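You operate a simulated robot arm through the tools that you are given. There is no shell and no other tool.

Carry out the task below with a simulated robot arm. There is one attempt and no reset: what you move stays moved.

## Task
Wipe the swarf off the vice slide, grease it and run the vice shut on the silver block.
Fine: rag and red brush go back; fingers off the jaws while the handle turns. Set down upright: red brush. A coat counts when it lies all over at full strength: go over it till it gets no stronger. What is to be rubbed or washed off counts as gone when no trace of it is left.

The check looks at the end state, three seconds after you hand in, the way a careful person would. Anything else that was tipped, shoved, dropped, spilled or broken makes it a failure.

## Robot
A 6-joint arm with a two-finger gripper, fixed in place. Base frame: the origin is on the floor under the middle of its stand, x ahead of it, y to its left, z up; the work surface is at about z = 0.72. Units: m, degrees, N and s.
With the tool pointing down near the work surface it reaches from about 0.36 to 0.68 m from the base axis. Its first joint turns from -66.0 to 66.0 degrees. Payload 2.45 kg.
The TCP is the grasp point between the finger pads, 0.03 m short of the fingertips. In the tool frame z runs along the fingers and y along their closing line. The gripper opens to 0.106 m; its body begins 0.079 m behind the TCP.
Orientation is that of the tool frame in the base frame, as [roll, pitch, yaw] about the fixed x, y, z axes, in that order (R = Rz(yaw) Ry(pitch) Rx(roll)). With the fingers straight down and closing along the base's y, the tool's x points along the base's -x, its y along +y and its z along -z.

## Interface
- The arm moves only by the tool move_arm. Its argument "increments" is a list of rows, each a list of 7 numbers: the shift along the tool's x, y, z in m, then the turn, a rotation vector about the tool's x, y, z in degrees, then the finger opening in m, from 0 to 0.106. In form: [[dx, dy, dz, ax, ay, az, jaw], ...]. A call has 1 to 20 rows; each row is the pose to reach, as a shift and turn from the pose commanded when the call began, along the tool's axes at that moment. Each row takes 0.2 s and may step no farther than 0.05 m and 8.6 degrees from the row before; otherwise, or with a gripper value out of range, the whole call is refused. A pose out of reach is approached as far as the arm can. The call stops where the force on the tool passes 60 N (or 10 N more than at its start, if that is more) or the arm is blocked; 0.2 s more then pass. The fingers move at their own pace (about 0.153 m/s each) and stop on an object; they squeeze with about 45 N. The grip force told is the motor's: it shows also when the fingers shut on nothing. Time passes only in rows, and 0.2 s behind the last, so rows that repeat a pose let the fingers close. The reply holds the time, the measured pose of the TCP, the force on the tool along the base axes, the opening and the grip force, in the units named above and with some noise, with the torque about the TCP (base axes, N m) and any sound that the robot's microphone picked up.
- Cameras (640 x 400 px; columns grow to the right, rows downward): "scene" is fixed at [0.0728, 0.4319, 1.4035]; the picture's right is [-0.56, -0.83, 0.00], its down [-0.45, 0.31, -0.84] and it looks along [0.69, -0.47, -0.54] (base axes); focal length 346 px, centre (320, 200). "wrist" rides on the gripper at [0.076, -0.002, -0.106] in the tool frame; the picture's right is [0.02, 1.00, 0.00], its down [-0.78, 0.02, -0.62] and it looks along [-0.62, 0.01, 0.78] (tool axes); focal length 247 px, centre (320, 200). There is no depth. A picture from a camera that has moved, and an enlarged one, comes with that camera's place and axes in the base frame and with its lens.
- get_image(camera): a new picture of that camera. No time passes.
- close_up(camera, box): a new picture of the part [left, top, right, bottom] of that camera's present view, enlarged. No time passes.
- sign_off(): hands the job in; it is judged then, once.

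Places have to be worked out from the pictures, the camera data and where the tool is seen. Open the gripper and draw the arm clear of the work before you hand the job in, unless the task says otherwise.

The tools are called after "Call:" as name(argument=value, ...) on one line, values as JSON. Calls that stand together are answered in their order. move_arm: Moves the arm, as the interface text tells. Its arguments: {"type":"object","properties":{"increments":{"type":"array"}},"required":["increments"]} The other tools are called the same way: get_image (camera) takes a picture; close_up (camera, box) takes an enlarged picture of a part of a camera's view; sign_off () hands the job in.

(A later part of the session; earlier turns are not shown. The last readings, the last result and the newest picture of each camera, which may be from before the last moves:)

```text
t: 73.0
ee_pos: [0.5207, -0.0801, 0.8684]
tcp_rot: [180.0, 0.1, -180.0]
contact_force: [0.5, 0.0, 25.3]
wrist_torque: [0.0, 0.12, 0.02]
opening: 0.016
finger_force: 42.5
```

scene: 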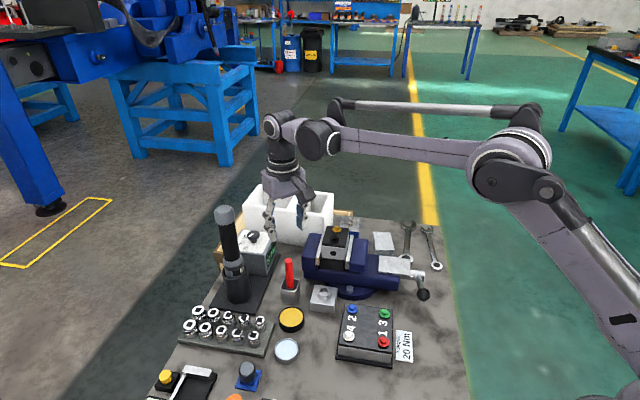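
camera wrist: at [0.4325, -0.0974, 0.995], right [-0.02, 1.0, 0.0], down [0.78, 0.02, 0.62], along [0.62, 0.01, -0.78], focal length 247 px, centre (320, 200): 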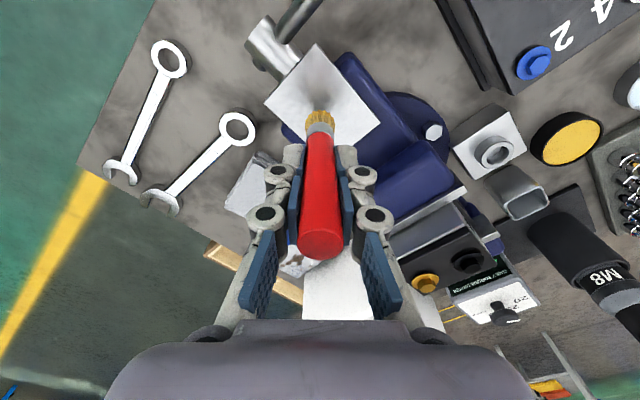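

25 N now; I ease off 0.4 mm and stroke the inner half (spanner side), then read the force at the end.

Call:
move_arm(increments=[[-0.0085, 0.0085, -0.0004, 0, 0, 0, 0.005], [-0.0184, 0.0071, -0.0004, 0, 0, 0, 0.005], [-0.0269, -0.0014, -0.0004, 0, 0, 0, 0.005], [-0.0255, -0.0113, -0.0004, 0, 0, 0, 0.005], [-0.017, -0.0198, -0.0004, 0, 0, 0, 0.005], [-0.0085, -0.0283, -0.0004, 0, 0, 0, 0.005], [0, -0.0368, -0.0004, 0, 0, 0, 0.005], [0.0085, -0.0453, -0.0004, 0, 0, 0, 0.005], [0.017, -0.0537, -0.0004, 0, 0, 0, 0.005]])

Call:
close_up(camera="scene", box=[375, 230, 435, 290])

```text
t: 75.0
ee_pos: [0.5019, -0.1345, 0.8675]
tcp_rot: [180.0, -0.1, -180.0]
contact_force: [4.4, 4.8, 21.0]
wrist_torque: [0.35, -0.15, -0.04]
opening: 0.0158
finger_force: 41.9
```

```text
6.67 times, centred on (405, 260) of scene
camera zoom: at [0.0726, 0.4321, 1.4035], right [-0.56, -0.83, 0.0], down [-0.45, 0.31, -0.84], along [0.69, -0.47, -0.54], focal length 2304 px, centre (-247, -200)
```

zoom: 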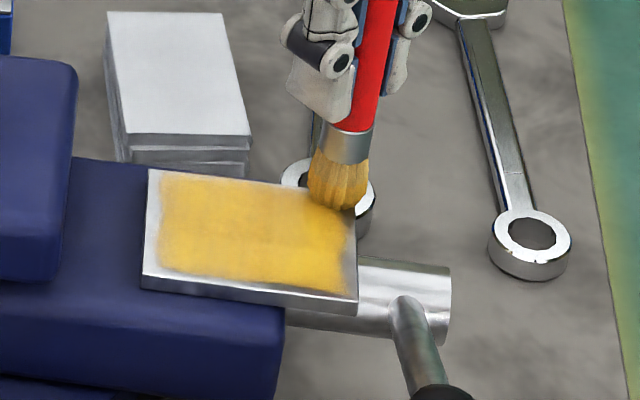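

Contact held here, 21 N. I continue the raster through the middle and the outer lines.

Call:
move_arm(increments=[[0.0071, 0.0014, 0, 0, 0, 0, 0.005], [0.0141, 0.0085, 0, 0, 0, 0, 0.005], [0.0049, 0.0163, 0, 0, 0, 0, 0.005], [-0.0042, 0.024, 0, 0, 0, 0, 0.005], [-0.0127, 0.0325, 0, 0, 0, 0, 0.005], [-0.0212, 0.041, 0, 0, 0, 0, 0.005], [-0.0297, 0.0495, 0, 0, 0, 0, 0.005], [-0.0283, 0.0622, 0, 0, 0, 0, 0.005], [-0.0198, 0.0566, 0, 0, 0, 0, 0.005], [-0.0113, 0.0481, 0, 0, 0, 0, 0.005], [-0.0028, 0.0396, 0, 0, 0, 0, 0.005], [0.0057, 0.0311, 0, 0, 0, 0, 0.005]])

Call:
close_up(camera="scene", box=[375, 230, 435, 290])

```text
t: 77.6
ee_pos: [0.4976, -0.1016, 0.8671]
tcp_rot: [-180.0, 0.1, 179.9]
contact_force: [7.5, 6.1, 30.9]
wrist_torque: [0.49, -0.35, -0.03]
opening: 0.0162
finger_force: 41.9
```

```text
6.67 times, centred on (405, 260) of scene
camera zoom: at [0.0725, 0.4321, 1.4034], right [-0.56, -0.83, 0.0], down [-0.45, 0.31, -0.84], along [0.69, -0.47, -0.54], focal length 2304 px, centre (-247, -200)
```

zoom: 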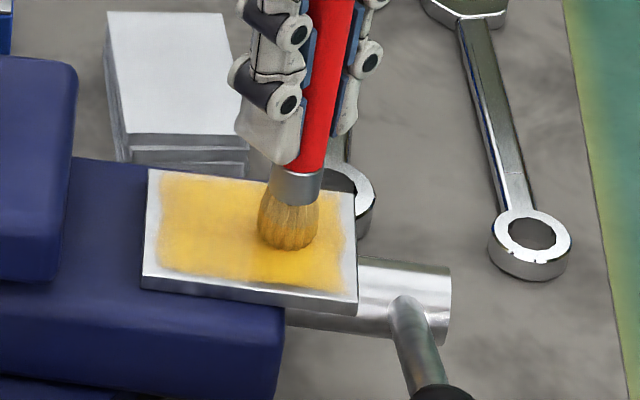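

The press has grown to 31 N, so I ease off slightly and finish the outer lines of this pass.

Call:
move_arm(increments=[[0.0085, -0.0085, -0.0004, 0, 0, 0, 0.005], [0.017, -0.0141, -0.0004, 0, 0, 0, 0.005], [0.024, -0.0071, -0.0004, 0, 0, 0, 0.005], [0.0156, 0.0014, -0.0004, 0, 0, 0, 0.005], [0.0071, 0.0099, -0.0004, 0, 0, 0, 0.005], [-0.0014, 0.0184, -0.0004, 0, 0, 0, 0.005], [-0.0099, 0.0269, -0.0004, 0, 0, 0, 0.005], [-0.0184, 0.0354, -0.0004, 0, 0, 0, 0.005], [-0.0212, 0.0467, -0.0004, 0, 0, 0, 0.005], [-0.0127, 0.0495, -0.0004, 0, 0, 0, 0.005], [-0.0042, 0.041, -0.0004, 0, 0, 0, 0.005], [0.0042, 0.0325, -0.0004, 0, 0, 0, 0.005], [0.0127, 0.024, -0.0004, 0, 0, 0, 0.005], [0.0212, 0.0156, -0.0004, 0, 0, 0, 0.005], [0.0297, 0.0071, -0.0004, 0, 0, 0, 0.005], [0.0325, 0.0014, -0.0004, 0, 0, 0, 0.005]])

Call:
close_up(camera="scene", box=[375, 230, 435, 290])

```text
t: 81.0
ee_pos: [0.4656, -0.1009, 0.8697]
tcp_rot: [180.0, 0.0, -180.0]
contact_force: [-0.5, 0.4, 0.5]
wrist_torque: [0.04, 0.01, 0.02]
opening: 0.0158
finger_force: 42.5
```

```text
6.67 times, centred on (405, 260) of scene
camera zoom: at [0.0728, 0.4319, 1.4035], right [-0.56, -0.83, 0.0], down [-0.45, 0.31, -0.84], along [0.69, -0.47, -0.54], focal length 2304 px, centre (-247, -200)
```

zoom: 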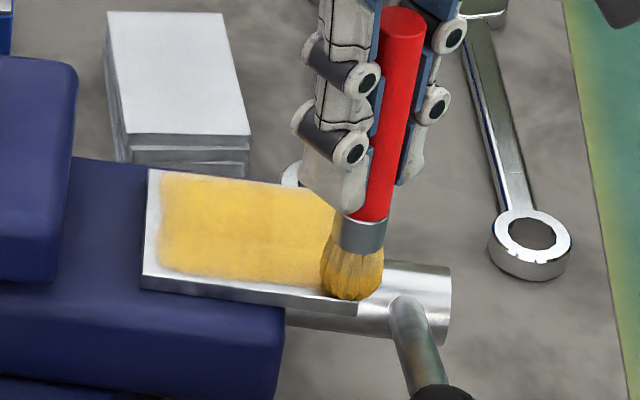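

I lift off and look at the whole coat from both cameras.

Call:
move_arm(increments=[[0, 0, -0.03, 0, 0, 0, 0.005], [0.01, 0.02, -0.06, 0, 0, 0, 0.005], [0.02, 0.06, -0.07, 0, 0, 0, 0.005], [0.03, 0.1, -0.07, 0, 0, 0, 0.005], [0.03, 0.1, -0.07, 0, 0, 0, 0.005]])

Call:
close_up(camera="scene", box=[380, 240, 430, 285])

Call:
get_image(camera="wrist")

```text
t: 82.2
ee_pos: [0.4352, -0.001, 0.9388]
tcp_rot: [179.9, 0.0, 179.9]
contact_force: [0.5, 0.0, 0.8]
wrist_torque: [-0.02, -0.01, 0.02]
opening: 0.016
finger_force: 42.0
```

```text
8.89 times, centred on (405, 262) of scene
camera zoom: at [0.0728, 0.4319, 1.4035], right [-0.56, -0.83, 0.0], down [-0.45, 0.31, -0.84], along [0.69, -0.47, -0.54], focal length 3072 px, centre (-436, -356)
```

zoom: 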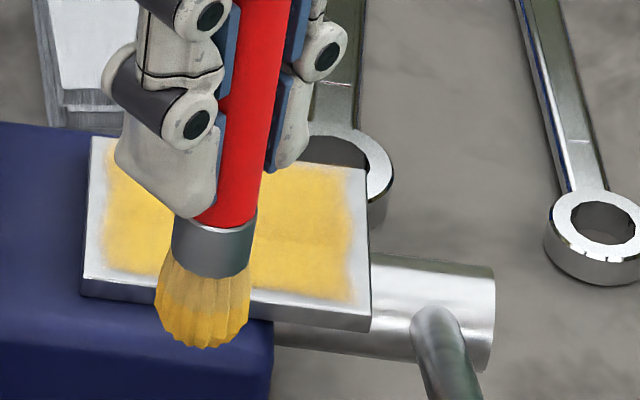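

```text
taken
camera wrist: at [0.3606, -0.0036, 1.045], right [-0.02, 1.0, 0.0], down [0.78, 0.02, 0.62], along [0.62, 0.01, -0.78], focal length 247 px, centre (320, 200)
```

wrist: 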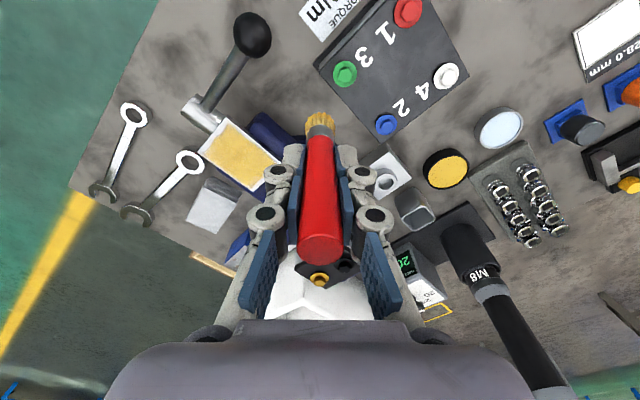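

The brush blocks the scene view here, so I enlarge the wrist view of the coat, then go on to the tin for another load.

Call:
close_up(camera="wrist", box=[190, 100, 290, 200])

Call:
move_arm(increments=[[0.0, 0.04, 0, 0, 0, 0, 0.005], [-0.025, 0.08, 0, 0, 0, 0, 0.005], [-0.055, 0.115, 0, 0, 0, 0, 0.005], [-0.085, 0.15, 0, 0, 0, 0, 0.005], [-0.112, 0.187, 0, 0, 0, 0, 0.005], [-0.112, 0.187, 0.04, 0, 0, 0, 0.005], [-0.112, 0.187, 0.08, 0, 0, 0, 0.005], [-0.112, 0.187, 0.11, 0, 0, 0, 0.005], [-0.112, 0.187, 0.117, 0, 0, 0, 0.005], [-0.112, 0.187, 0.117, 0, 0, 0, 0.005]])

Call:
close_up(camera="scene", box=[380, 240, 430, 285])

Call:
close_up(camera="scene", box=[265, 270, 325, 340])

```text
4.00 times, centred on (240, 150) of wrist
camera zoom: at [0.3606, -0.0036, 1.045], right [-0.02, 1.0, 0.0], down [0.78, 0.02, 0.62], along [0.62, 0.01, -0.78], focal length 988 px, centre (640, 400)
```

zoom: 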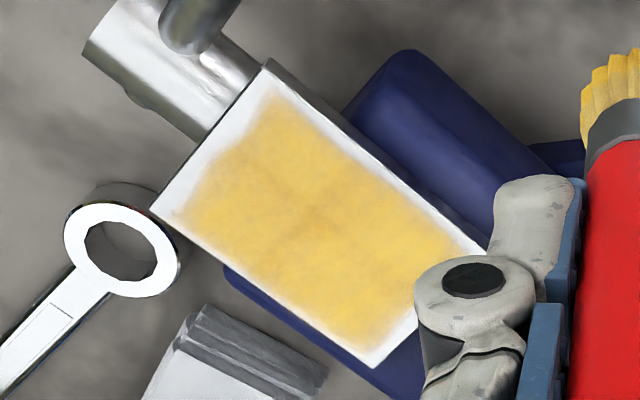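

```text
t: 84.4
ee_pos: [0.548, 0.1867, 0.8212]
tcp_rot: [-180.0, 0.0, -180.0]
contact_force: [-0.5, -1.0, -0.6]
wrist_torque: [-0.02, 0.01, 0.01]
opening: 0.0164
finger_force: 41.4
```

```text
8.89 times, centred on (405, 262) of scene
camera zoom: at [0.0728, 0.4319, 1.4035], right [-0.56, -0.83, 0.0], down [-0.45, 0.31, -0.84], along [0.69, -0.47, -0.54], focal length 3072 px, centre (-436, -356)
```

zoom: 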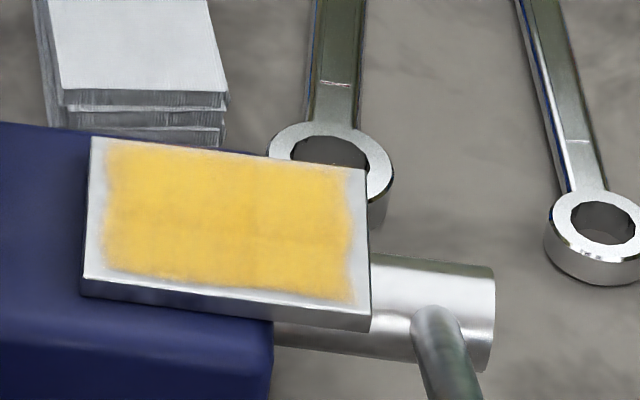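

```text
5.71 times, centred on (295, 305) of scene
camera zoom: at [0.0728, 0.4319, 1.4035], right [-0.56, -0.83, 0.0], down [-0.45, 0.31, -0.84], along [0.69, -0.47, -0.54], focal length 1975 px, centre (463, -400)
```

zoom: 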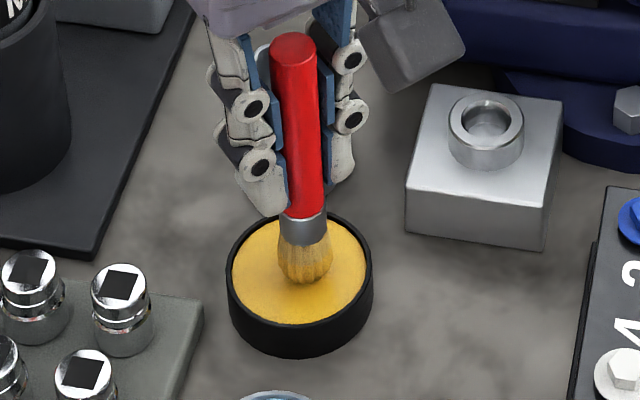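

The coat is even inside, and again there is a margin of about 4–5 mm at the edges, which I will test by brushing right along them. First I dip again, lowering to the expected contact.

Call:
move_arm(increments=[[0, 0, 0.003, 0, 0, 0, 0.005], [0, 0, 0.0045, 0, 0, 0, 0.005], [0, 0, 0.0055, 0, 0, 0, 0.005]])

```text
t: 85.2
ee_pos: [0.5467, 0.1857, 0.8173]
tcp_rot: [-179.9, 0.0, 179.9]
contact_force: [0.5, 1.0, 3.5]
wrist_torque: [0.01, 0.05, -0.01]
opening: 0.016
finger_force: 41.7
```

Light contact at 3.5 N. I press half a millimetre more, dwell, and lift.

Call:
move_arm(increments=[[0, 0, 0.0005, 0, 0, 0, 0.005], [0, 0, 0.0005, 0, 0, 0, 0.005], [0, 0, 0.0005, 0, 0, 0, 0.005], [0, 0, -0.004, 0, 0, 0, 0.005], [0, 0, -0.03, 0, 0, 0, 0.005], [0, 0, -0.06, 0, 0, 0, 0.005], [0, 0, -0.06, 0, 0, 0, 0.005]])

Call:
close_up(camera="scene", box=[265, 250, 325, 340])

```text
t: 86.8
ee_pos: [0.5471, 0.1857, 0.8762]
tcp_rot: [180.0, 0.0, 179.9]
contact_force: [-0.1, -0.4, 0.2]
wrist_torque: [0.0, 0.0, -0.02]
opening: 0.016
finger_force: 41.5
```

```text
4.44 times, centred on (295, 295) of scene
camera zoom: at [0.0728, 0.4319, 1.4035], right [-0.56, -0.83, 0.0], down [-0.45, 0.31, -0.84], along [0.69, -0.47, -0.54], focal length 1536 px, centre (431, -222)
```

zoom: 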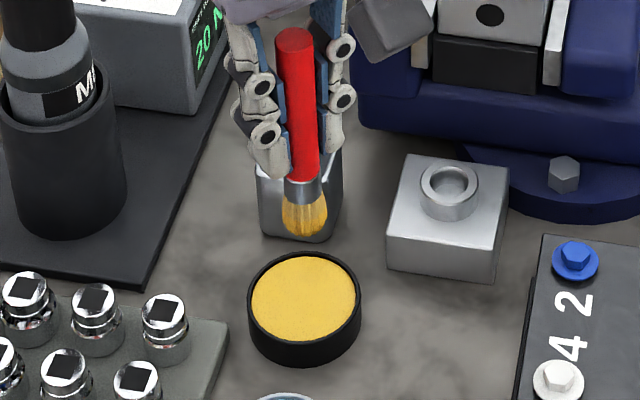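

Loaded. I return to the slide and come down to just before contact.

Call:
move_arm(increments=[[0.0, 0.0, -0.035, 0, 0, 0, 0.005], [0.019, -0.03, -0.06, 0, 0, 0, 0.005], [0.038, -0.068, -0.063, 0, 0, 0, 0.005], [0.058, -0.102, -0.063, 0, 0, 0, 0.005], [0.077, -0.137, -0.063, 0, 0, 0, 0.005], [0.068, -0.173, -0.063, 0, 0, 0, 0.005], [0.058, -0.21, -0.063, 0, 0, 0, 0.005], [0.049, -0.246, -0.063, 0, 0, 0, 0.005], [0.0405, -0.2815, -0.063, 0, 0, 0, 0.005], [0.0405, -0.2815, -0.02, 0, 0, 0, 0.005], [0.0405, -0.2815, 0.004, 0, 0, 0, 0.005], [0.0405, -0.2815, 0.008, 0, 0, 0, 0.005], [0.0405, -0.2815, 0.008, 0, 0, 0, 0.005]])

```text
t: 89.6
ee_pos: [0.5068, -0.0964, 0.8685]
tcp_rot: [180.0, 0.0, 180.0]
contact_force: [0.7, -0.3, 10.0]
wrist_torque: [-0.06, 0.05, 0.01]
opening: 0.016
finger_force: 41.7
```

10 N at the middle. Now I brush along the very edges: the outer long edge, then the end by the spindle.

Call:
move_arm(increments=[[-0.0028, 0.0141, 0, 0, 0, 0, 0.005], [-0.0057, 0.0283, 0, 0, 0, 0, 0.005], [-0.0071, 0.041, 0, 0, 0, 0, 0.005], [-0.0071, 0.0488, 0, 0, 0, 0, 0.005], [0.0011, 0.0407, 0, 0, 0, 0, 0.005], [0.0095, 0.0322, 0, 0, 0, 0, 0.005], [0.018, 0.0237, 0, 0, 0, 0, 0.005], [0.0265, 0.0152, 0, 0, 0, 0, 0.005], [0.035, 0.0067, 0, 0, 0, 0, 0.005], [0.0435, -0.0018, 0, 0, 0, 0, 0.005]])

Call:
close_up(camera="scene", box=[380, 240, 430, 285])

```text
t: 91.8
ee_pos: [0.4633, -0.099, 0.8681]
tcp_rot: [-180.0, 0.0, -179.9]
contact_force: [-0.3, -0.4, -0.5]
wrist_torque: [0.0, 0.02, -0.01]
opening: 0.0161
finger_force: 42.2
```

```text
8.89 times, centred on (405, 262) of scene
camera zoom: at [0.0728, 0.4319, 1.4035], right [-0.56, -0.83, 0.0], down [-0.45, 0.31, -0.84], along [0.69, -0.47, -0.54], focal length 3072 px, centre (-436, -356)
```

zoom: 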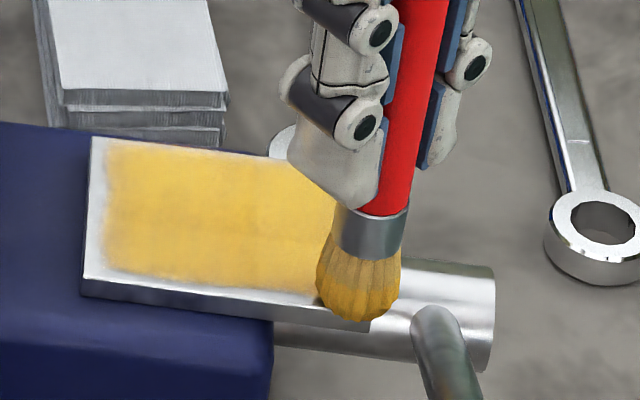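

The margin looks unchanged, but the contact is zero here. I press a little at this spot to see whether the brush is over the plate.

Call:
move_arm(increments=[[0, 0, 0.0005, 0, 0, 0, 0.005], [0, 0, 0.001, 0, 0, 0, 0.005]])

```text
t: 92.4
ee_pos: [0.4631, -0.0984, 0.8676]
tcp_rot: [-180.0, 0.0, 179.9]
contact_force: [-0.9, -1.3, 13.5]
wrist_torque: [-0.06, 0.1, -0.03]
opening: 0.0161
finger_force: 42.1
```

13.5 N, so it is over the plate. I stroke back along this long edge with pressure and then compare the margin.

Call:
move_arm(increments=[[-0.0085, 0.0085, 0, 0, 0, 0, 0.005], [-0.017, 0.017, 0, 0, 0, 0, 0.005], [-0.0255, 0.0255, 0, 0, 0, 0, 0.005], [-0.0339, 0.0339, 0, 0, 0, 0, 0.005], [-0.0424, 0.0424, 0, 0, 0, 0, 0.005], [-0.0495, 0.0495, 0, 0, 0, 0, 0.005]])

Call:
close_up(camera="scene", box=[380, 240, 430, 285])

```text
t: 93.8
ee_pos: [0.5122, -0.0485, 0.8673]
tcp_rot: [180.0, 0.0, 179.9]
contact_force: [-6.6, -5.8, 27.8]
wrist_torque: [-0.48, 0.57, 0.02]
opening: 0.0161
finger_force: 41.4
```

```text
8.89 times, centred on (405, 262) of scene
camera zoom: at [0.0722, 0.4318, 1.4036], right [-0.56, -0.83, 0.0], down [-0.45, 0.31, -0.84], along [0.69, -0.47, -0.54], focal length 3072 px, centre (-436, -356)
```

zoom: 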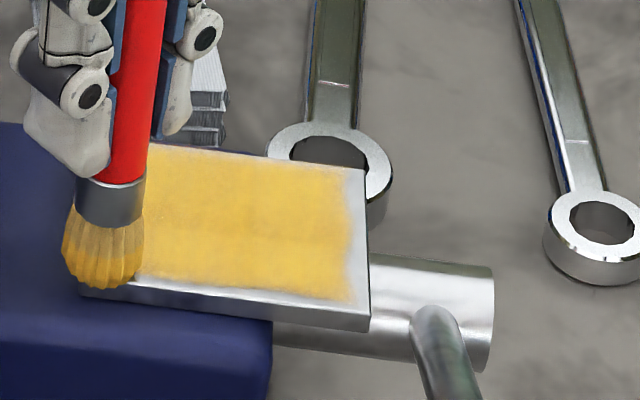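

The margin did not move although the brush ran right over it under 28 N, so the coat area itself is simply set in from the plate's rim. Now I run a full careful pass with real contact over all of it, in 10 mm lines.

Call:
move_arm(increments=[[-0.0053, -0.0081, -0.0002, 0, 0, 0, 0.005], [0.0032, -0.0166, -0.0002, 0, 0, 0, 0.005], [0.0117, -0.0251, -0.0002, 0, 0, 0, 0.005], [0.0201, -0.0336, -0.0002, 0, 0, 0, 0.005], [0.0286, -0.0421, -0.0002, 0, 0, 0, 0.005], [0.0371, -0.0505, -0.0002, 0, 0, 0, 0.005], [0.0449, -0.0583, -0.0002, 0, 0, 0, 0.005], [0.0378, -0.0654, -0.0002, 0, 0, 0, 0.005], [0.03, -0.0576, -0.0002, 0, 0, 0, 0.005], [0.0216, -0.0491, -0.0002, 0, 0, 0, 0.005]])

Call:
close_up(camera="scene", box=[380, 240, 430, 285])

```text
t: 96.0
ee_pos: [0.4915, -0.0996, 0.8675]
tcp_rot: [-179.9, 0.0, 180.0]
contact_force: [-4.7, -5.8, 22.4]
wrist_torque: [-0.42, 0.5, 0.03]
opening: 0.0158
finger_force: 41.5
```

```text
8.89 times, centred on (405, 262) of scene
camera zoom: at [0.0724, 0.4318, 1.4035], right [-0.56, -0.83, 0.0], down [-0.45, 0.31, -0.84], along [0.69, -0.47, -0.54], focal length 3072 px, centre (-436, -356)
```

zoom: 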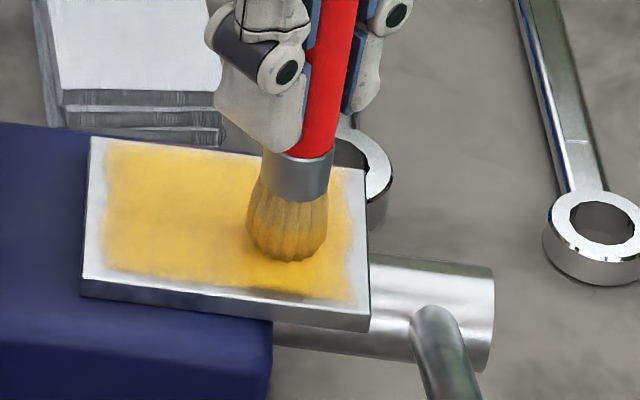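

22 N, contact holds. I continue with the middle lines.

Call:
move_arm(increments=[[-0.0085, 0.0085, 0, 0, 0, 0, 0.005], [-0.017, 0.017, 0, 0, 0, 0, 0.005], [-0.0255, 0.0255, 0, 0, 0, 0, 0.005], [-0.0339, 0.0339, 0, 0, 0, 0, 0.005], [-0.0424, 0.0283, 0, 0, 0, 0, 0.005], [-0.0339, 0.0198, 0, 0, 0, 0, 0.005], [-0.0255, 0.0113, 0, 0, 0, 0, 0.005], [-0.017, 0.0028, 0, 0, 0, 0, 0.005], [-0.0085, -0.0057, 0, 0, 0, 0, 0.005], [0, -0.0141, 0, 0, 0, 0, 0.005], [0.0092, -0.0233, 0, 0, 0, 0, 0.005]])

Call:
close_up(camera="scene", box=[380, 240, 430, 285])

```text
t: 98.4
ee_pos: [0.4823, -0.1206, 0.867]
tcp_rot: [-180.0, -0.1, 179.8]
contact_force: [1.1, 1.4, 5.8]
wrist_torque: [0.09, -0.1, -0.02]
opening: 0.0159
finger_force: 42.0
```

```text
8.89 times, centred on (405, 262) of scene
camera zoom: at [0.0728, 0.4319, 1.4035], right [-0.56, -0.83, 0.0], down [-0.45, 0.31, -0.84], along [0.69, -0.47, -0.54], focal length 3072 px, centre (-436, -356)
```

zoom: 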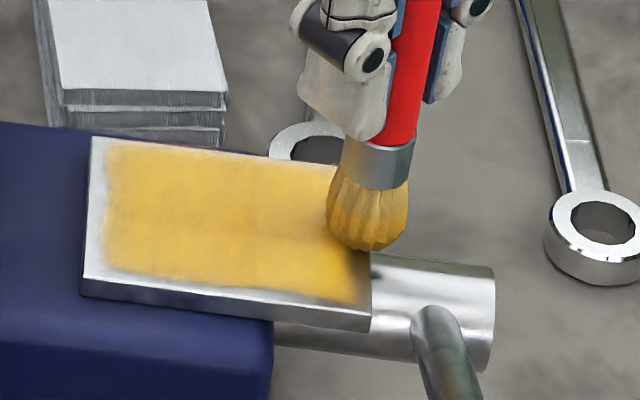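

5.8 N here. I press 0.4 mm more and do the lines on the spanner side.

Call:
move_arm(increments=[[-0.0071, -0.0071, 0.0004, 0, 0, 0, 0.005], [-0.0148, 0.0007, 0.0004, 0, 0, 0, 0.005], [-0.0233, 0.0092, 0.0004, 0, 0, 0, 0.005], [-0.0318, 0.0177, 0.0004, 0, 0, 0, 0.005], [-0.0403, 0.0262, 0.0004, 0, 0, 0, 0.005], [-0.0488, 0.0346, 0.0004, 0, 0, 0, 0.005], [-0.0573, 0.0431, 0.0004, 0, 0, 0, 0.005], [-0.0658, 0.0375, 0.0004, 0, 0, 0, 0.005], [-0.0573, 0.029, 0.0004, 0, 0, 0, 0.005], [-0.0488, 0.0205, 0.0004, 0, 0, 0, 0.005]])

Call:
close_up(camera="scene", box=[380, 240, 430, 285])

```text
t: 100.6
ee_pos: [0.5307, -0.1002, 0.8673]
tcp_rot: [179.9, 0.1, 180.0]
contact_force: [2.5, 2.3, 9.7]
wrist_torque: [0.17, -0.14, -0.03]
opening: 0.0161
finger_force: 42.0
```

```text
8.89 times, centred on (405, 262) of scene
camera zoom: at [0.0727, 0.432, 1.4035], right [-0.56, -0.83, 0.0], down [-0.45, 0.31, -0.84], along [0.69, -0.47, -0.54], focal length 3072 px, centre (-436, -356)
```

zoom: 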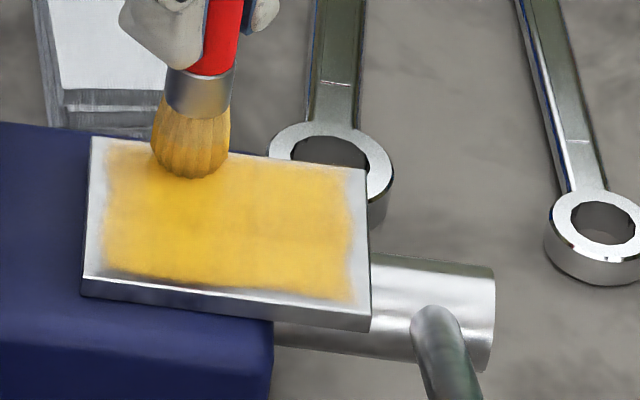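

Good contact. I finish the last lines along the far edge.

Call:
move_arm(increments=[[0.0085, -0.0085, 0.0001, 0, 0, 0, 0.005], [0.017, -0.017, 0.0001, 0, 0, 0, 0.005], [0.0255, -0.0255, 0.0001, 0, 0, 0, 0.005], [0.0346, -0.0346, 0.0001, 0, 0, 0, 0.005], [0.0304, -0.0389, 0.0001, 0, 0, 0, 0.005], [0.0212, -0.0311, 0.0001, 0, 0, 0, 0.005], [0.0127, -0.0226, 0.0001, 0, 0, 0, 0.005], [0.0042, -0.0141, 0.0001, 0, 0, 0, 0.005], [-0.0042, -0.0057, 0.0001, 0, 0, 0, 0.005], [-0.0127, 0.0028, 0.0001, 0, 0, 0, 0.005], [-0.0212, 0.0113, 0.0001, 0, 0, 0, 0.005]])

Call:
close_up(camera="scene", box=[380, 240, 430, 285])

```text
t: 103.0
ee_pos: [0.5518, -0.0885, 0.8666]
tcp_rot: [-180.0, 0.0, -180.0]
contact_force: [-2.3, -1.4, 5.8]
wrist_torque: [-0.1, 0.2, 0.03]
opening: 0.016
finger_force: 41.5
```

```text
8.89 times, centred on (405, 262) of scene
camera zoom: at [0.0727, 0.4319, 1.4035], right [-0.56, -0.83, 0.0], down [-0.45, 0.31, -0.84], along [0.69, -0.47, -0.54], focal length 3072 px, centre (-436, -356)
```

zoom: 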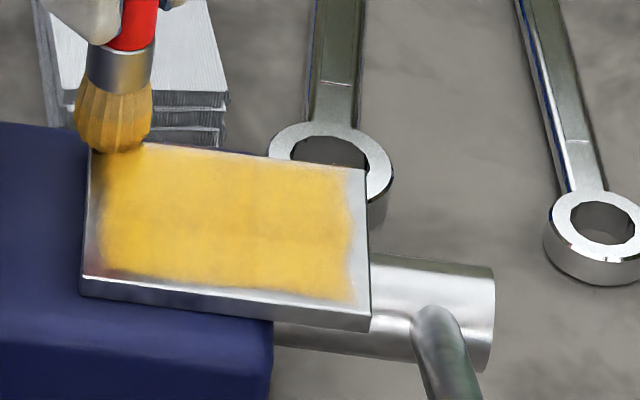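

The coat looks even. To see whether it still gets stronger I reload and look at the coat with the arm away, then do another pass and compare.

Call:
move_arm(increments=[[0, 0, -0.04, 0, 0, 0, 0.005], [0.02, 0.015, -0.073, 0, 0, 0, 0.005], [0.05, 0.04, -0.073, 0, 0, 0, 0.005], [0.08, 0.065, -0.073, 0, 0, 0, 0.005], [0.102, 0.087, -0.073, 0, 0, 0, 0.005], [0.09, 0.125, -0.073, 0, 0, 0, 0.005], [0.07, 0.165, -0.073, 0, 0, 0, 0.005], [0.045, 0.205, -0.073, 0, 0, 0, 0.005], [0.022, 0.24, -0.073, 0, 0, 0, 0.005], [0.005, 0.2744, -0.073, 0, 0, 0, 0.005], [0.005, 0.2744, -0.03, 0, 0, 0, 0.005], [0.005, 0.2744, 0.01, 0, 0, 0, 0.005], [0.005, 0.2744, 0.04, 0, 0, 0, 0.005], [0.005, 0.2744, 0.0475, 0, 0, 0, 0.005], [0.005, 0.2744, 0.0475, 0, 0, 0, 0.005]])

Call:
close_up(camera="scene", box=[380, 240, 430, 285])

Call:
close_up(camera="scene", box=[265, 270, 325, 340])

```text
t: 106.2
ee_pos: [0.5454, 0.1849, 0.82]
tcp_rot: [179.9, 0.0, -180.0]
contact_force: [-0.5, 0.3, -0.9]
wrist_torque: [-0.03, 0.02, 0.03]
opening: 0.0162
finger_force: 42.0
```

```text
8.89 times, centred on (405, 262) of scene
camera zoom: at [0.0728, 0.4319, 1.4035], right [-0.56, -0.83, 0.0], down [-0.45, 0.31, -0.84], along [0.69, -0.47, -0.54], focal length 3072 px, centre (-436, -356)
```

zoom: 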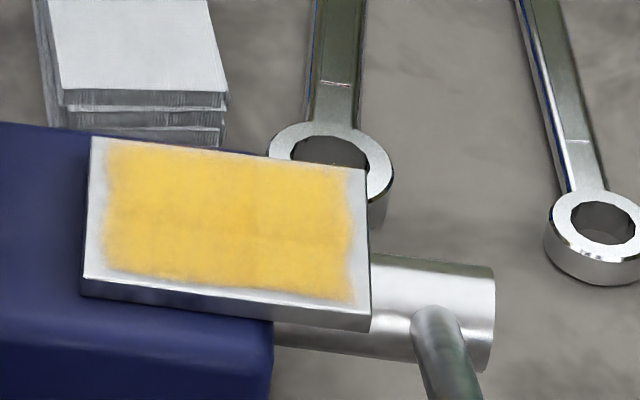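

```text
5.71 times, centred on (295, 305) of scene
camera zoom: at [0.0728, 0.4319, 1.4035], right [-0.56, -0.83, 0.0], down [-0.45, 0.31, -0.84], along [0.69, -0.47, -0.54], focal length 1975 px, centre (463, -400)
```

zoom: 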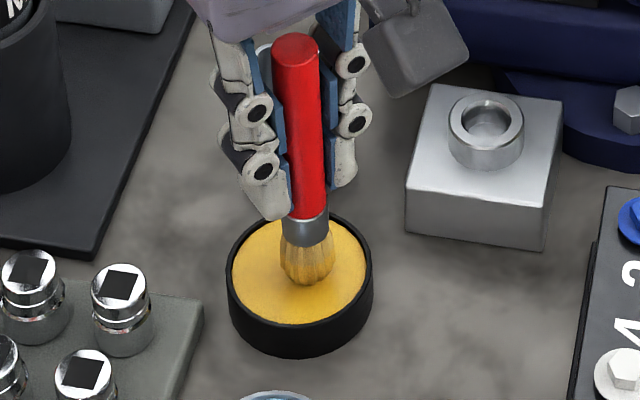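

The coat looks practically the same as before the last pass. For certainty I load once more and make one further full pass; I lower to the grease first.

Call:
move_arm(increments=[[0, 0, 0.003, 0, 0, 0, 0.005], [0, 0, 0.004, 0, 0, 0, 0.005], [0, 0, 0.0048, 0, 0, 0, 0.005]])

```text
t: 107.0
ee_pos: [0.5472, 0.1861, 0.8149]
tcp_rot: [-179.9, 0.0, 179.9]
contact_force: [1.5, 0.1, 4.5]
wrist_torque: [-0.02, 0.0, 0.0]
opening: 0.0162
finger_force: 41.7
```

4.5 N contact with the grease. I press slightly, dwell, lift and return to the slide, ready to touch.

Call:
move_arm(increments=[[0, 0, 0.0004, 0, 0, 0, 0.005], [0, 0, 0.0004, 0, 0, 0, 0.005], [0, 0, 0.0004, 0, 0, 0, 0.005], [0, 0, -0.03, 0, 0, 0, 0.005], [0, 0, -0.075, 0, 0, 0, 0.005], [0, 0, -0.12, 0, 0, 0, 0.005], [0.019, -0.034, -0.124, 0, 0, 0, 0.005], [0.038, -0.068, -0.124, 0, 0, 0, 0.005], [0.058, -0.102, -0.124, 0, 0, 0, 0.005], [0.077, -0.137, -0.124, 0, 0, 0, 0.005], [0.068, -0.173, -0.124, 0, 0, 0, 0.005], [0.058, -0.21, -0.124, 0, 0, 0, 0.005], [0.049, -0.246, -0.124, 0, 0, 0, 0.005], [0.0405, -0.2815, -0.124, 0, 0, 0, 0.005], [0.0405, -0.2815, -0.08, 0, 0, 0, 0.005], [0.0405, -0.2815, -0.056, 0, 0, 0, 0.005], [0.0405, -0.2815, -0.053, 0, 0, 0, 0.005], [0.0405, -0.2815, -0.052, 0, 0, 0, 0.005], [0.0405, -0.2815, -0.052, 0, 0, 0, 0.005]])

Call:
close_up(camera="scene", box=[380, 240, 430, 285])

```text
t: 111.0
ee_pos: [0.5058, -0.0967, 0.8669]
tcp_rot: [-179.9, 0.1, -180.0]
contact_force: [0.7, -1.6, 17.2]
wrist_torque: [-0.1, -0.01, 0.0]
opening: 0.0161
finger_force: 42.4
```

```text
8.89 times, centred on (405, 262) of scene
camera zoom: at [0.0726, 0.4319, 1.4035], right [-0.56, -0.83, 0.0], down [-0.45, 0.31, -0.84], along [0.69, -0.47, -0.54], focal length 3072 px, centre (-436, -356)
```

zoom: 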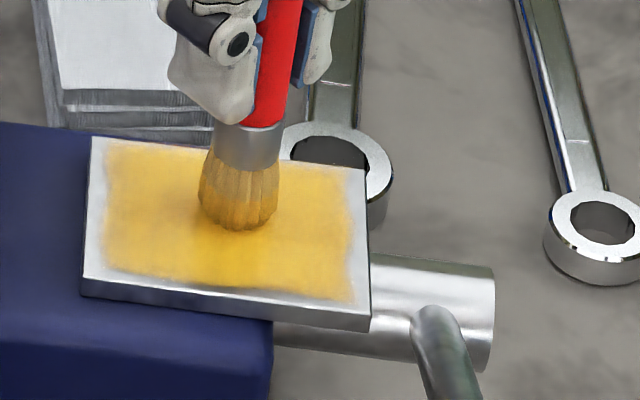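

17 N. Third pass, first lines from the middle outwards.

Call:
move_arm(increments=[[-0.0085, 0.0085, 0, 0, 0, 0, 0.005], [-0.017, 0.017, 0, 0, 0, 0, 0.005], [-0.0255, 0.0255, 0, 0, 0, 0, 0.005], [-0.0198, 0.0339, 0, 0, 0, 0, 0.005], [-0.0113, 0.0255, 0, 0, 0, 0, 0.005], [-0.0028, 0.017, 0, 0, 0, 0, 0.005], [0.0057, 0.0085, 0, 0, 0, 0, 0.005], [0.0141, 0, 0, 0, 0, 0, 0.005], [0.0226, -0.0085, 0, 0, 0, 0, 0.005], [0.0318, -0.0177, 0, 0, 0, 0, 0.005]])

```text
t: 113.2
ee_pos: [0.4737, -0.1144, 0.8675]
tcp_rot: [-180.0, 0.0, -180.0]
contact_force: [2.9, 1.7, 10.4]
wrist_torque: [0.19, -0.2, -0.04]
opening: 0.016
finger_force: 41.9
```

10 N. Next the two outer lines.

Call:
move_arm(increments=[[0.0071, 0.0071, 0.0002, 0, 0, 0, 0.005], [-0.0014, 0.0156, 0.0002, 0, 0, 0, 0.005], [-0.0099, 0.024, 0.0002, 0, 0, 0, 0.005], [-0.0184, 0.0325, 0.0002, 0, 0, 0, 0.005], [-0.0269, 0.041, 0.0002, 0, 0, 0, 0.005], [-0.0354, 0.0495, 0.0002, 0, 0, 0, 0.005], [-0.0438, 0.058, 0.0002, 0, 0, 0, 0.005], [-0.0396, 0.0636, 0.0002, 0, 0, 0, 0.005], [-0.0311, 0.0551, 0.0002, 0, 0, 0, 0.005], [-0.0226, 0.0467, 0.0002, 0, 0, 0, 0.005], [-0.0141, 0.0382, 0.0002, 0, 0, 0, 0.005], [-0.0057, 0.0297, 0.0002, 0, 0, 0, 0.005], [0.0028, 0.0212, 0.0002, 0, 0, 0, 0.005], [0.012, 0.012, 0.0002, 0, 0, 0, 0.005]])

Call:
close_up(camera="scene", box=[380, 240, 430, 285])

```text
t: 116.2
ee_pos: [0.4623, -0.1028, 0.8652]
tcp_rot: [179.9, 0.0, -180.0]
contact_force: [1.9, 3.1, 13.6]
wrist_torque: [0.21, -0.24, 0.0]
opening: 0.016
finger_force: 42.0
```

```text
8.89 times, centred on (405, 262) of scene
camera zoom: at [0.0727, 0.432, 1.4035], right [-0.56, -0.83, 0.0], down [-0.45, 0.31, -0.84], along [0.69, -0.47, -0.54], focal length 3072 px, centre (-436, -356)
```

zoom: 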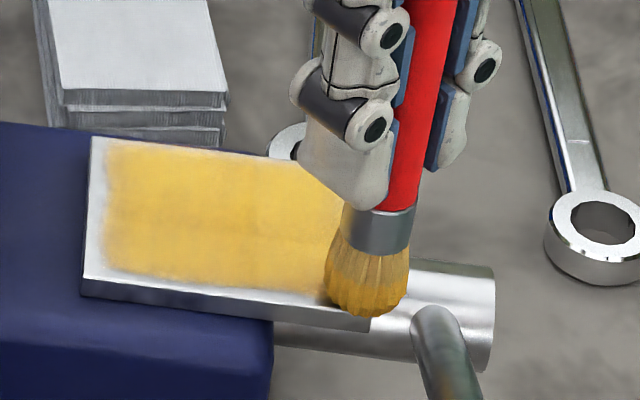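

Contact remains 13.6 N. I go along the spindle end and do the lines on the spanner side.

Call:
move_arm(increments=[[-0.0078, -0.0092, 0, 0, 0, 0, 0.005], [-0.0163, -0.0177, 0, 0, 0, 0, 0.005], [-0.0247, -0.0262, 0, 0, 0, 0, 0.005], [-0.0339, -0.0184, 0, 0, 0, 0, 0.005], [-0.0424, -0.0099, 0, 0, 0, 0, 0.005], [-0.0509, -0.0014, 0, 0, 0, 0, 0.005], [-0.0594, 0.0071, 0, 0, 0, 0, 0.005], [-0.0679, 0.0156, 0, 0, 0, 0, 0.005], [-0.0771, 0.0247, 0, 0, 0, 0, 0.005], [-0.0841, 0.0177, 0, 0, 0, 0, 0.005], [-0.0757, 0.0092, 0, 0, 0, 0, 0.005]])

```text
t: 118.6
ee_pos: [0.5387, -0.0922, 0.8672]
tcp_rot: [-180.0, 0.0, 179.9]
contact_force: [-0.3, 0.4, -0.7]
wrist_torque: [0.02, 0.02, -0.01]
opening: 0.0159
finger_force: 41.8
```

Contact lost again; I press down in small steps.

Call:
move_arm(increments=[[0, 0, 0.0005, 0, 0, 0, 0.005], [0, 0, 0.0009, 0, 0, 0, 0.005]])

```text
t: 119.2
ee_pos: [0.5385, -0.092, 0.8666]
tcp_rot: [-180.0, 0.0, -180.0]
contact_force: [-0.2, 0.5, 12.2]
wrist_torque: [0.03, 0.01, -0.02]
opening: 0.016
finger_force: 42.4
```

12 N. I continue along the two lines by the far edge.

Call:
move_arm(increments=[[0.0085, -0.0085, 0, 0, 0, 0, 0.005], [0.017, -0.017, 0, 0, 0, 0, 0.005], [0.0255, -0.0255, 0, 0, 0, 0, 0.005], [0.0339, -0.0339, 0, 0, 0, 0, 0.005], [0.0431, -0.0431, 0, 0, 0, 0, 0.005], [0.0382, -0.0481, 0, 0, 0, 0, 0.005], [0.0297, -0.0396, 0, 0, 0, 0, 0.005], [0.0212, -0.0311, 0, 0, 0, 0, 0.005], [0.0127, -0.0226, 0, 0, 0, 0, 0.005], [0.0042, -0.0141, 0, 0, 0, 0, 0.005], [-0.0042, -0.0057, 0, 0, 0, 0, 0.005], [-0.0134, 0.0035, 0, 0, 0, 0, 0.005]])

Call:
close_up(camera="scene", box=[380, 240, 430, 285])

```text
t: 121.8
ee_pos: [0.5519, -0.089, 0.8659]
tcp_rot: [180.0, 0.0, 179.8]
contact_force: [-5.4, -4.5, 22.8]
wrist_torque: [-0.27, 0.57, 0.07]
opening: 0.016
finger_force: 41.4
```

```text
8.89 times, centred on (405, 262) of scene
camera zoom: at [0.0723, 0.4318, 1.4035], right [-0.56, -0.83, 0.0], down [-0.45, 0.31, -0.84], along [0.69, -0.47, -0.54], focal length 3072 px, centre (-436, -356)
```

zoom: 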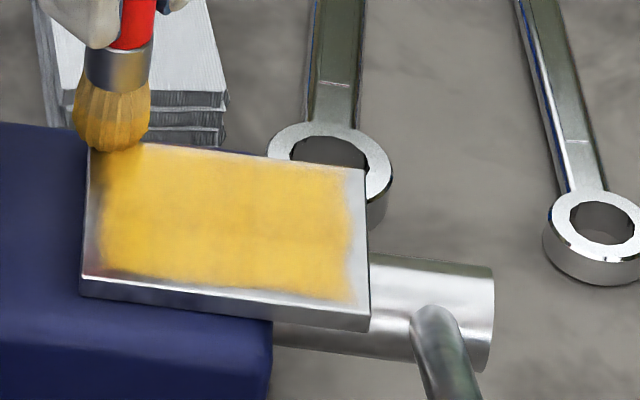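

22.8 N, good. I brush along the jaw end and once more along the line right of the middle.

Call:
move_arm(increments=[[0.0071, 0.0099, -0.0002, 0, 0, 0, 0.005], [0.0156, 0.0184, -0.0002, 0, 0, 0, 0.005], [0.024, 0.0269, -0.0002, 0, 0, 0, 0.005], [0.0325, 0.0354, -0.0002, 0, 0, 0, 0.005], [0.0311, 0.0226, -0.0002, 0, 0, 0, 0.005], [0.0212, 0.0099, -0.0002, 0, 0, 0, 0.005], [0.0283, 0, -0.0002, 0, 0, 0, 0.005], [0.0368, -0.0085, -0.0002, 0, 0, 0, 0.005], [0.0453, -0.017, -0.0002, 0, 0, 0, 0.005], [0.0537, -0.0255, -0.0002, 0, 0, 0, 0.005], [0.065, -0.0368, -0.0002, 0, 0, 0, 0.005]])

Call:
close_up(camera="scene", box=[380, 240, 430, 285])

```text
t: 124.2
ee_pos: [0.4856, -0.1253, 0.8659]
tcp_rot: [180.0, 0.0, -180.0]
contact_force: [-0.1, -0.2, -0.3]
wrist_torque: [-0.02, 0.01, 0.02]
opening: 0.0158
finger_force: 42.0
```

```text
8.89 times, centred on (405, 262) of scene
camera zoom: at [0.0728, 0.4319, 1.4035], right [-0.56, -0.83, 0.0], down [-0.45, 0.31, -0.84], along [0.69, -0.47, -0.54], focal length 3072 px, centre (-436, -356)
```

zoom: 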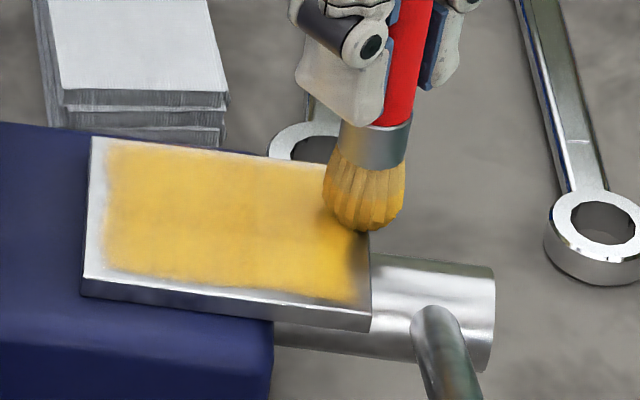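

I lift off, swing back over the tin side, and judge the coat with nothing in front of it.

Call:
move_arm(increments=[[0, 0, -0.04, 0, 0, 0, 0.005], [0.01, 0.03, -0.074, 0, 0, 0, 0.005], [0.022, 0.075, -0.074, 0, 0, 0, 0.005], [0.036, 0.12, -0.074, 0, 0, 0, 0.005], [0.03, 0.165, -0.074, 0, 0, 0, 0.005], [0.01, 0.205, -0.074, 0, 0, 0, 0.005], [-0.012, 0.245, -0.074, 0, 0, 0, 0.005], [-0.035, 0.28, -0.074, 0, 0, 0, 0.005], [-0.064, 0.312, -0.074, 0, 0, 0, 0.005], [-0.064, 0.312, -0.074, 0, 0, 0, 0.005]])

Call:
close_up(camera="scene", box=[380, 240, 430, 285])

Call:
close_up(camera="scene", box=[250, 210, 340, 340])

```text
t: 126.4
ee_pos: [0.5508, 0.1876, 0.9403]
tcp_rot: [-179.9, 0.0, 179.9]
contact_force: [0.3, -0.6, -1.3]
wrist_torque: [0.02, 0.0, 0.01]
opening: 0.0159
finger_force: 41.3
```

```text
8.89 times, centred on (405, 262) of scene
camera zoom: at [0.0728, 0.4319, 1.4035], right [-0.56, -0.83, 0.0], down [-0.45, 0.31, -0.84], along [0.69, -0.47, -0.54], focal length 3072 px, centre (-436, -356)
```

zoom: 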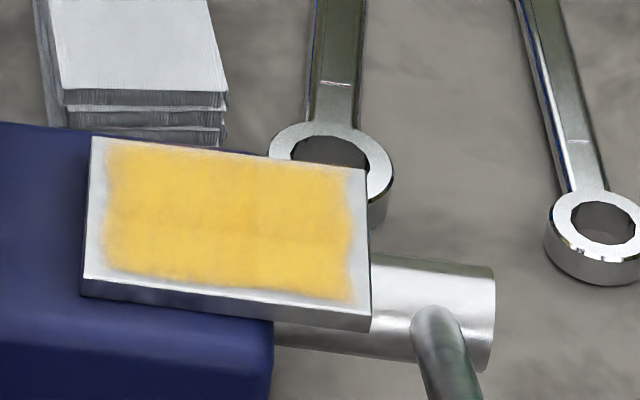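

```text
3.08 times, centred on (295, 275) of scene
camera zoom: at [0.0728, 0.4319, 1.4035], right [-0.56, -0.83, 0.0], down [-0.45, 0.31, -0.84], along [0.69, -0.47, -0.54], focal length 1063 px, centre (397, -31)
```

zoom: 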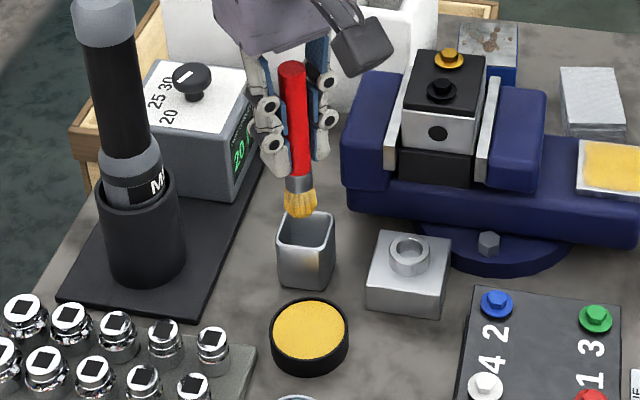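

The coat looks the same as after the two previous passes: even, full, and no longer getting stronger. I bring the brush over its cup at (0.618, 0.151) and check its alignment.

Call:
move_arm(increments=[[-0.03, -0.016, 0, 0, 0, 0, 0.005], [-0.0675, -0.0365, 0, 0, 0, 0, 0.005], [-0.0675, -0.0365, 0.03, 0, 0, 0, 0.005], [-0.0675, -0.0365, 0.06, 0, 0, 0, 0.005], [-0.0675, -0.0365, 0.06, 0, 0, 0, 0.005]])

Call:
get_image(camera="wrist")

Call:
close_up(camera="scene", box=[255, 210, 335, 320])

```text
t: 127.6
ee_pos: [0.6179, 0.1501, 0.879]
tcp_rot: [180.0, 0.0, -179.9]
contact_force: [0.2, 0.2, -0.6]
wrist_torque: [-0.03, 0.05, -0.02]
opening: 0.0159
finger_force: 41.6
```

```text
taken
camera wrist: at [0.5431, 0.1465, 0.9859], right [-0.02, 1.0, 0.0], down [0.78, 0.02, 0.62], along [0.62, 0.01, -0.78], focal length 247 px, centre (320, 200)
```

wrist: 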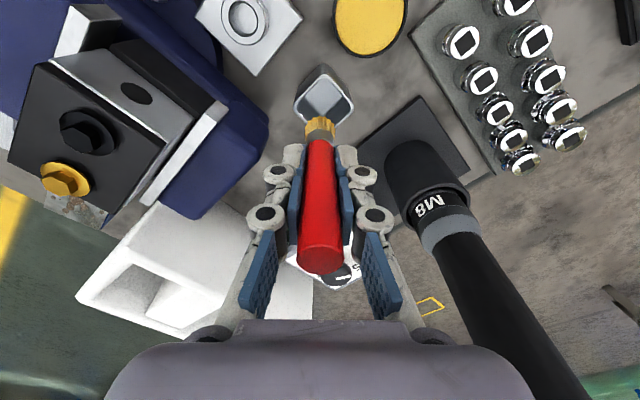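

```text
3.64 times, centred on (295, 265) of scene
camera zoom: at [0.0728, 0.4319, 1.4035], right [-0.56, -0.83, 0.0], down [-0.45, 0.31, -0.84], along [0.69, -0.47, -0.54], focal length 1257 px, centre (411, -36)
```

zoom: 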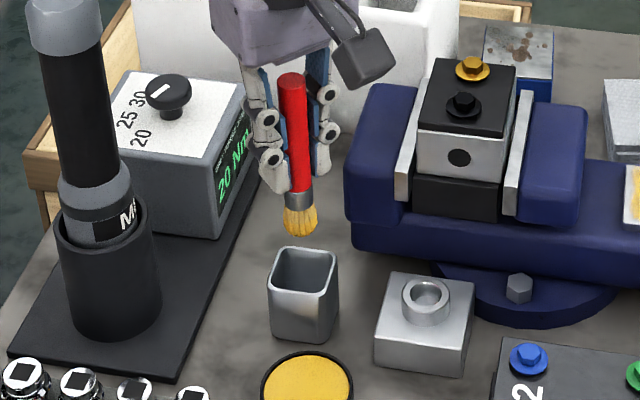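

The brush hangs vertical right above the cup. I lower it into the cup and slow down near the bottom.

Call:
move_arm(increments=[[0, 0.0007, 0.02, 0, 0, 0, 0.005], [0, 0.0007, 0.04, 0, 0, 0, 0.005], [0, 0.0007, 0.055, 0, 0, 0, 0.005], [0, 0.0007, 0.066, 0, 0, 0, 0.005], [0, 0.0007, 0.07, 0, 0, 0, 0.005], [0, 0.0007, 0.07, 0, 0, 0, 0.005]])

Call:
close_up(camera="scene", box=[255, 230, 335, 320])

Call:
close_up(camera="wrist", box=[240, 60, 400, 260])

```text
t: 129.0
ee_pos: [0.6189, 0.1505, 0.8092]
tcp_rot: [-179.9, -0.1, 179.9]
contact_force: [1.1, 0.1, 0.1]
wrist_torque: [-0.01, -0.02, 0.01]
opening: 0.0162
finger_force: 42.2
```

```text
4.44 times, centred on (295, 275) of scene
camera zoom: at [0.0728, 0.4319, 1.4035], right [-0.56, -0.83, 0.0], down [-0.45, 0.31, -0.84], along [0.69, -0.47, -0.54], focal length 1536 px, centre (431, -133)
```

zoom: 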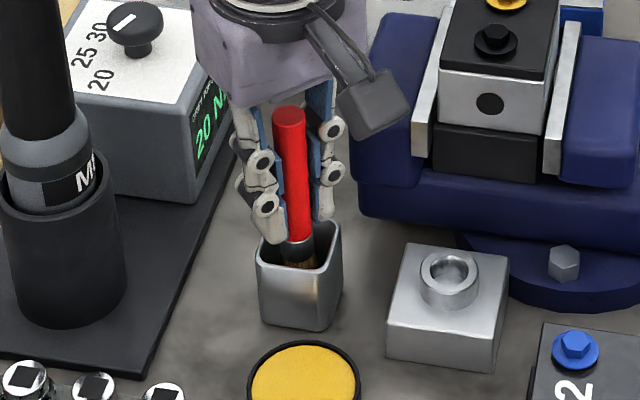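

```text
2.00 times, centred on (320, 160) of wrist
camera zoom: at [0.5437, 0.1482, 0.9156], right [-0.02, 1.0, 0.0], down [0.78, 0.02, 0.62], along [0.62, 0.01, -0.78], focal length 494 px, centre (320, 280)
```

zoom: 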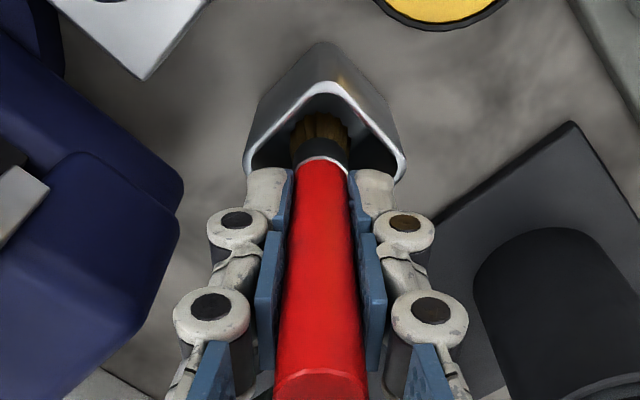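

The bristles are inside the cup with no side force. I lower the last millimetres carefully.

Call:
move_arm(increments=[[0, 0, 0.002, 0, 0, 0, 0.005], [0, 0, 0.004, 0, 0, 0, 0.005], [0, 0, 0.0055, 0, 0, 0, 0.005]])

```text
t: 129.8
ee_pos: [0.6187, 0.1501, 0.8045]
tcp_rot: [-180.0, 0.0, -179.9]
contact_force: [-0.4, -0.8, 0.0]
wrist_torque: [-0.02, 0.01, -0.01]
opening: 0.016
finger_force: 41.7
```

No contact at 0.8045 yet; I go on in 1 mm steps.

Call:
move_arm(increments=[[0, 0, 0.001, 0, 0, 0, 0.005], [0, 0, 0.002, 0, 0, 0, 0.005], [0, 0, 0.0025, 0, 0, 0, 0.005]])

```text
t: 130.6
ee_pos: [0.6178, 0.1505, 0.8024]
tcp_rot: [180.0, 0.0, -180.0]
contact_force: [-0.5, -0.8, -0.7]
wrist_torque: [-0.03, -0.03, 0.01]
opening: 0.0161
finger_force: 42.0
```

Still free at 0.802. Another 1.5 mm in half-millimetre steps.

Call:
move_arm(increments=[[0, 0, 0.0005, 0, 0, 0, 0.005], [0, 0, 0.001, 0, 0, 0, 0.005], [0, 0, 0.0015, 0, 0, 0, 0.005]])

Call:
close_up(camera="scene", box=[255, 230, 335, 320])

```text
t: 131.4
ee_pos: [0.6171, 0.1504, 0.7996]
tcp_rot: [-179.9, 0.0, 180.0]
contact_force: [-0.3, -0.1, 0.8]
wrist_torque: [0.03, 0.02, 0.02]
opening: 0.016
finger_force: 41.7
```

```text
4.44 times, centred on (295, 275) of scene
camera zoom: at [0.0728, 0.4319, 1.4035], right [-0.56, -0.83, 0.0], down [-0.45, 0.31, -0.84], along [0.69, -0.47, -0.54], focal length 1536 px, centre (431, -133)
```

zoom: 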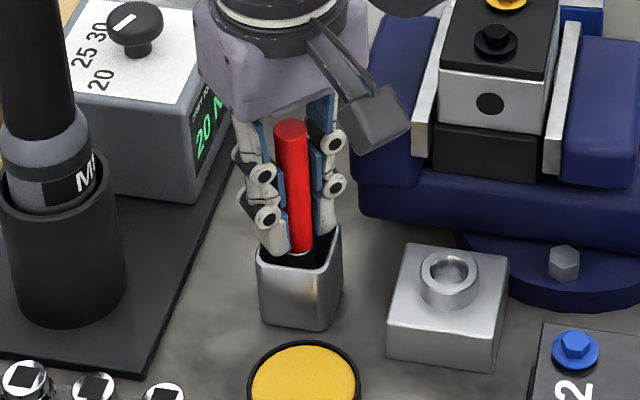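

A hint of 0.8 N. I go half-millimetre by half-millimetre once more.

Call:
move_arm(increments=[[0, 0, 0.0005, 0, 0, 0, 0.005], [0, 0, 0.001, 0, 0, 0, 0.005]])

```text
t: 132.0
ee_pos: [0.6177, 0.1502, 0.7993]
tcp_rot: [180.0, 0.0, -180.0]
contact_force: [0.7, 0.4, 5.9]
wrist_torque: [0.03, -0.02, -0.04]
opening: 0.0156
finger_force: 41.8
```

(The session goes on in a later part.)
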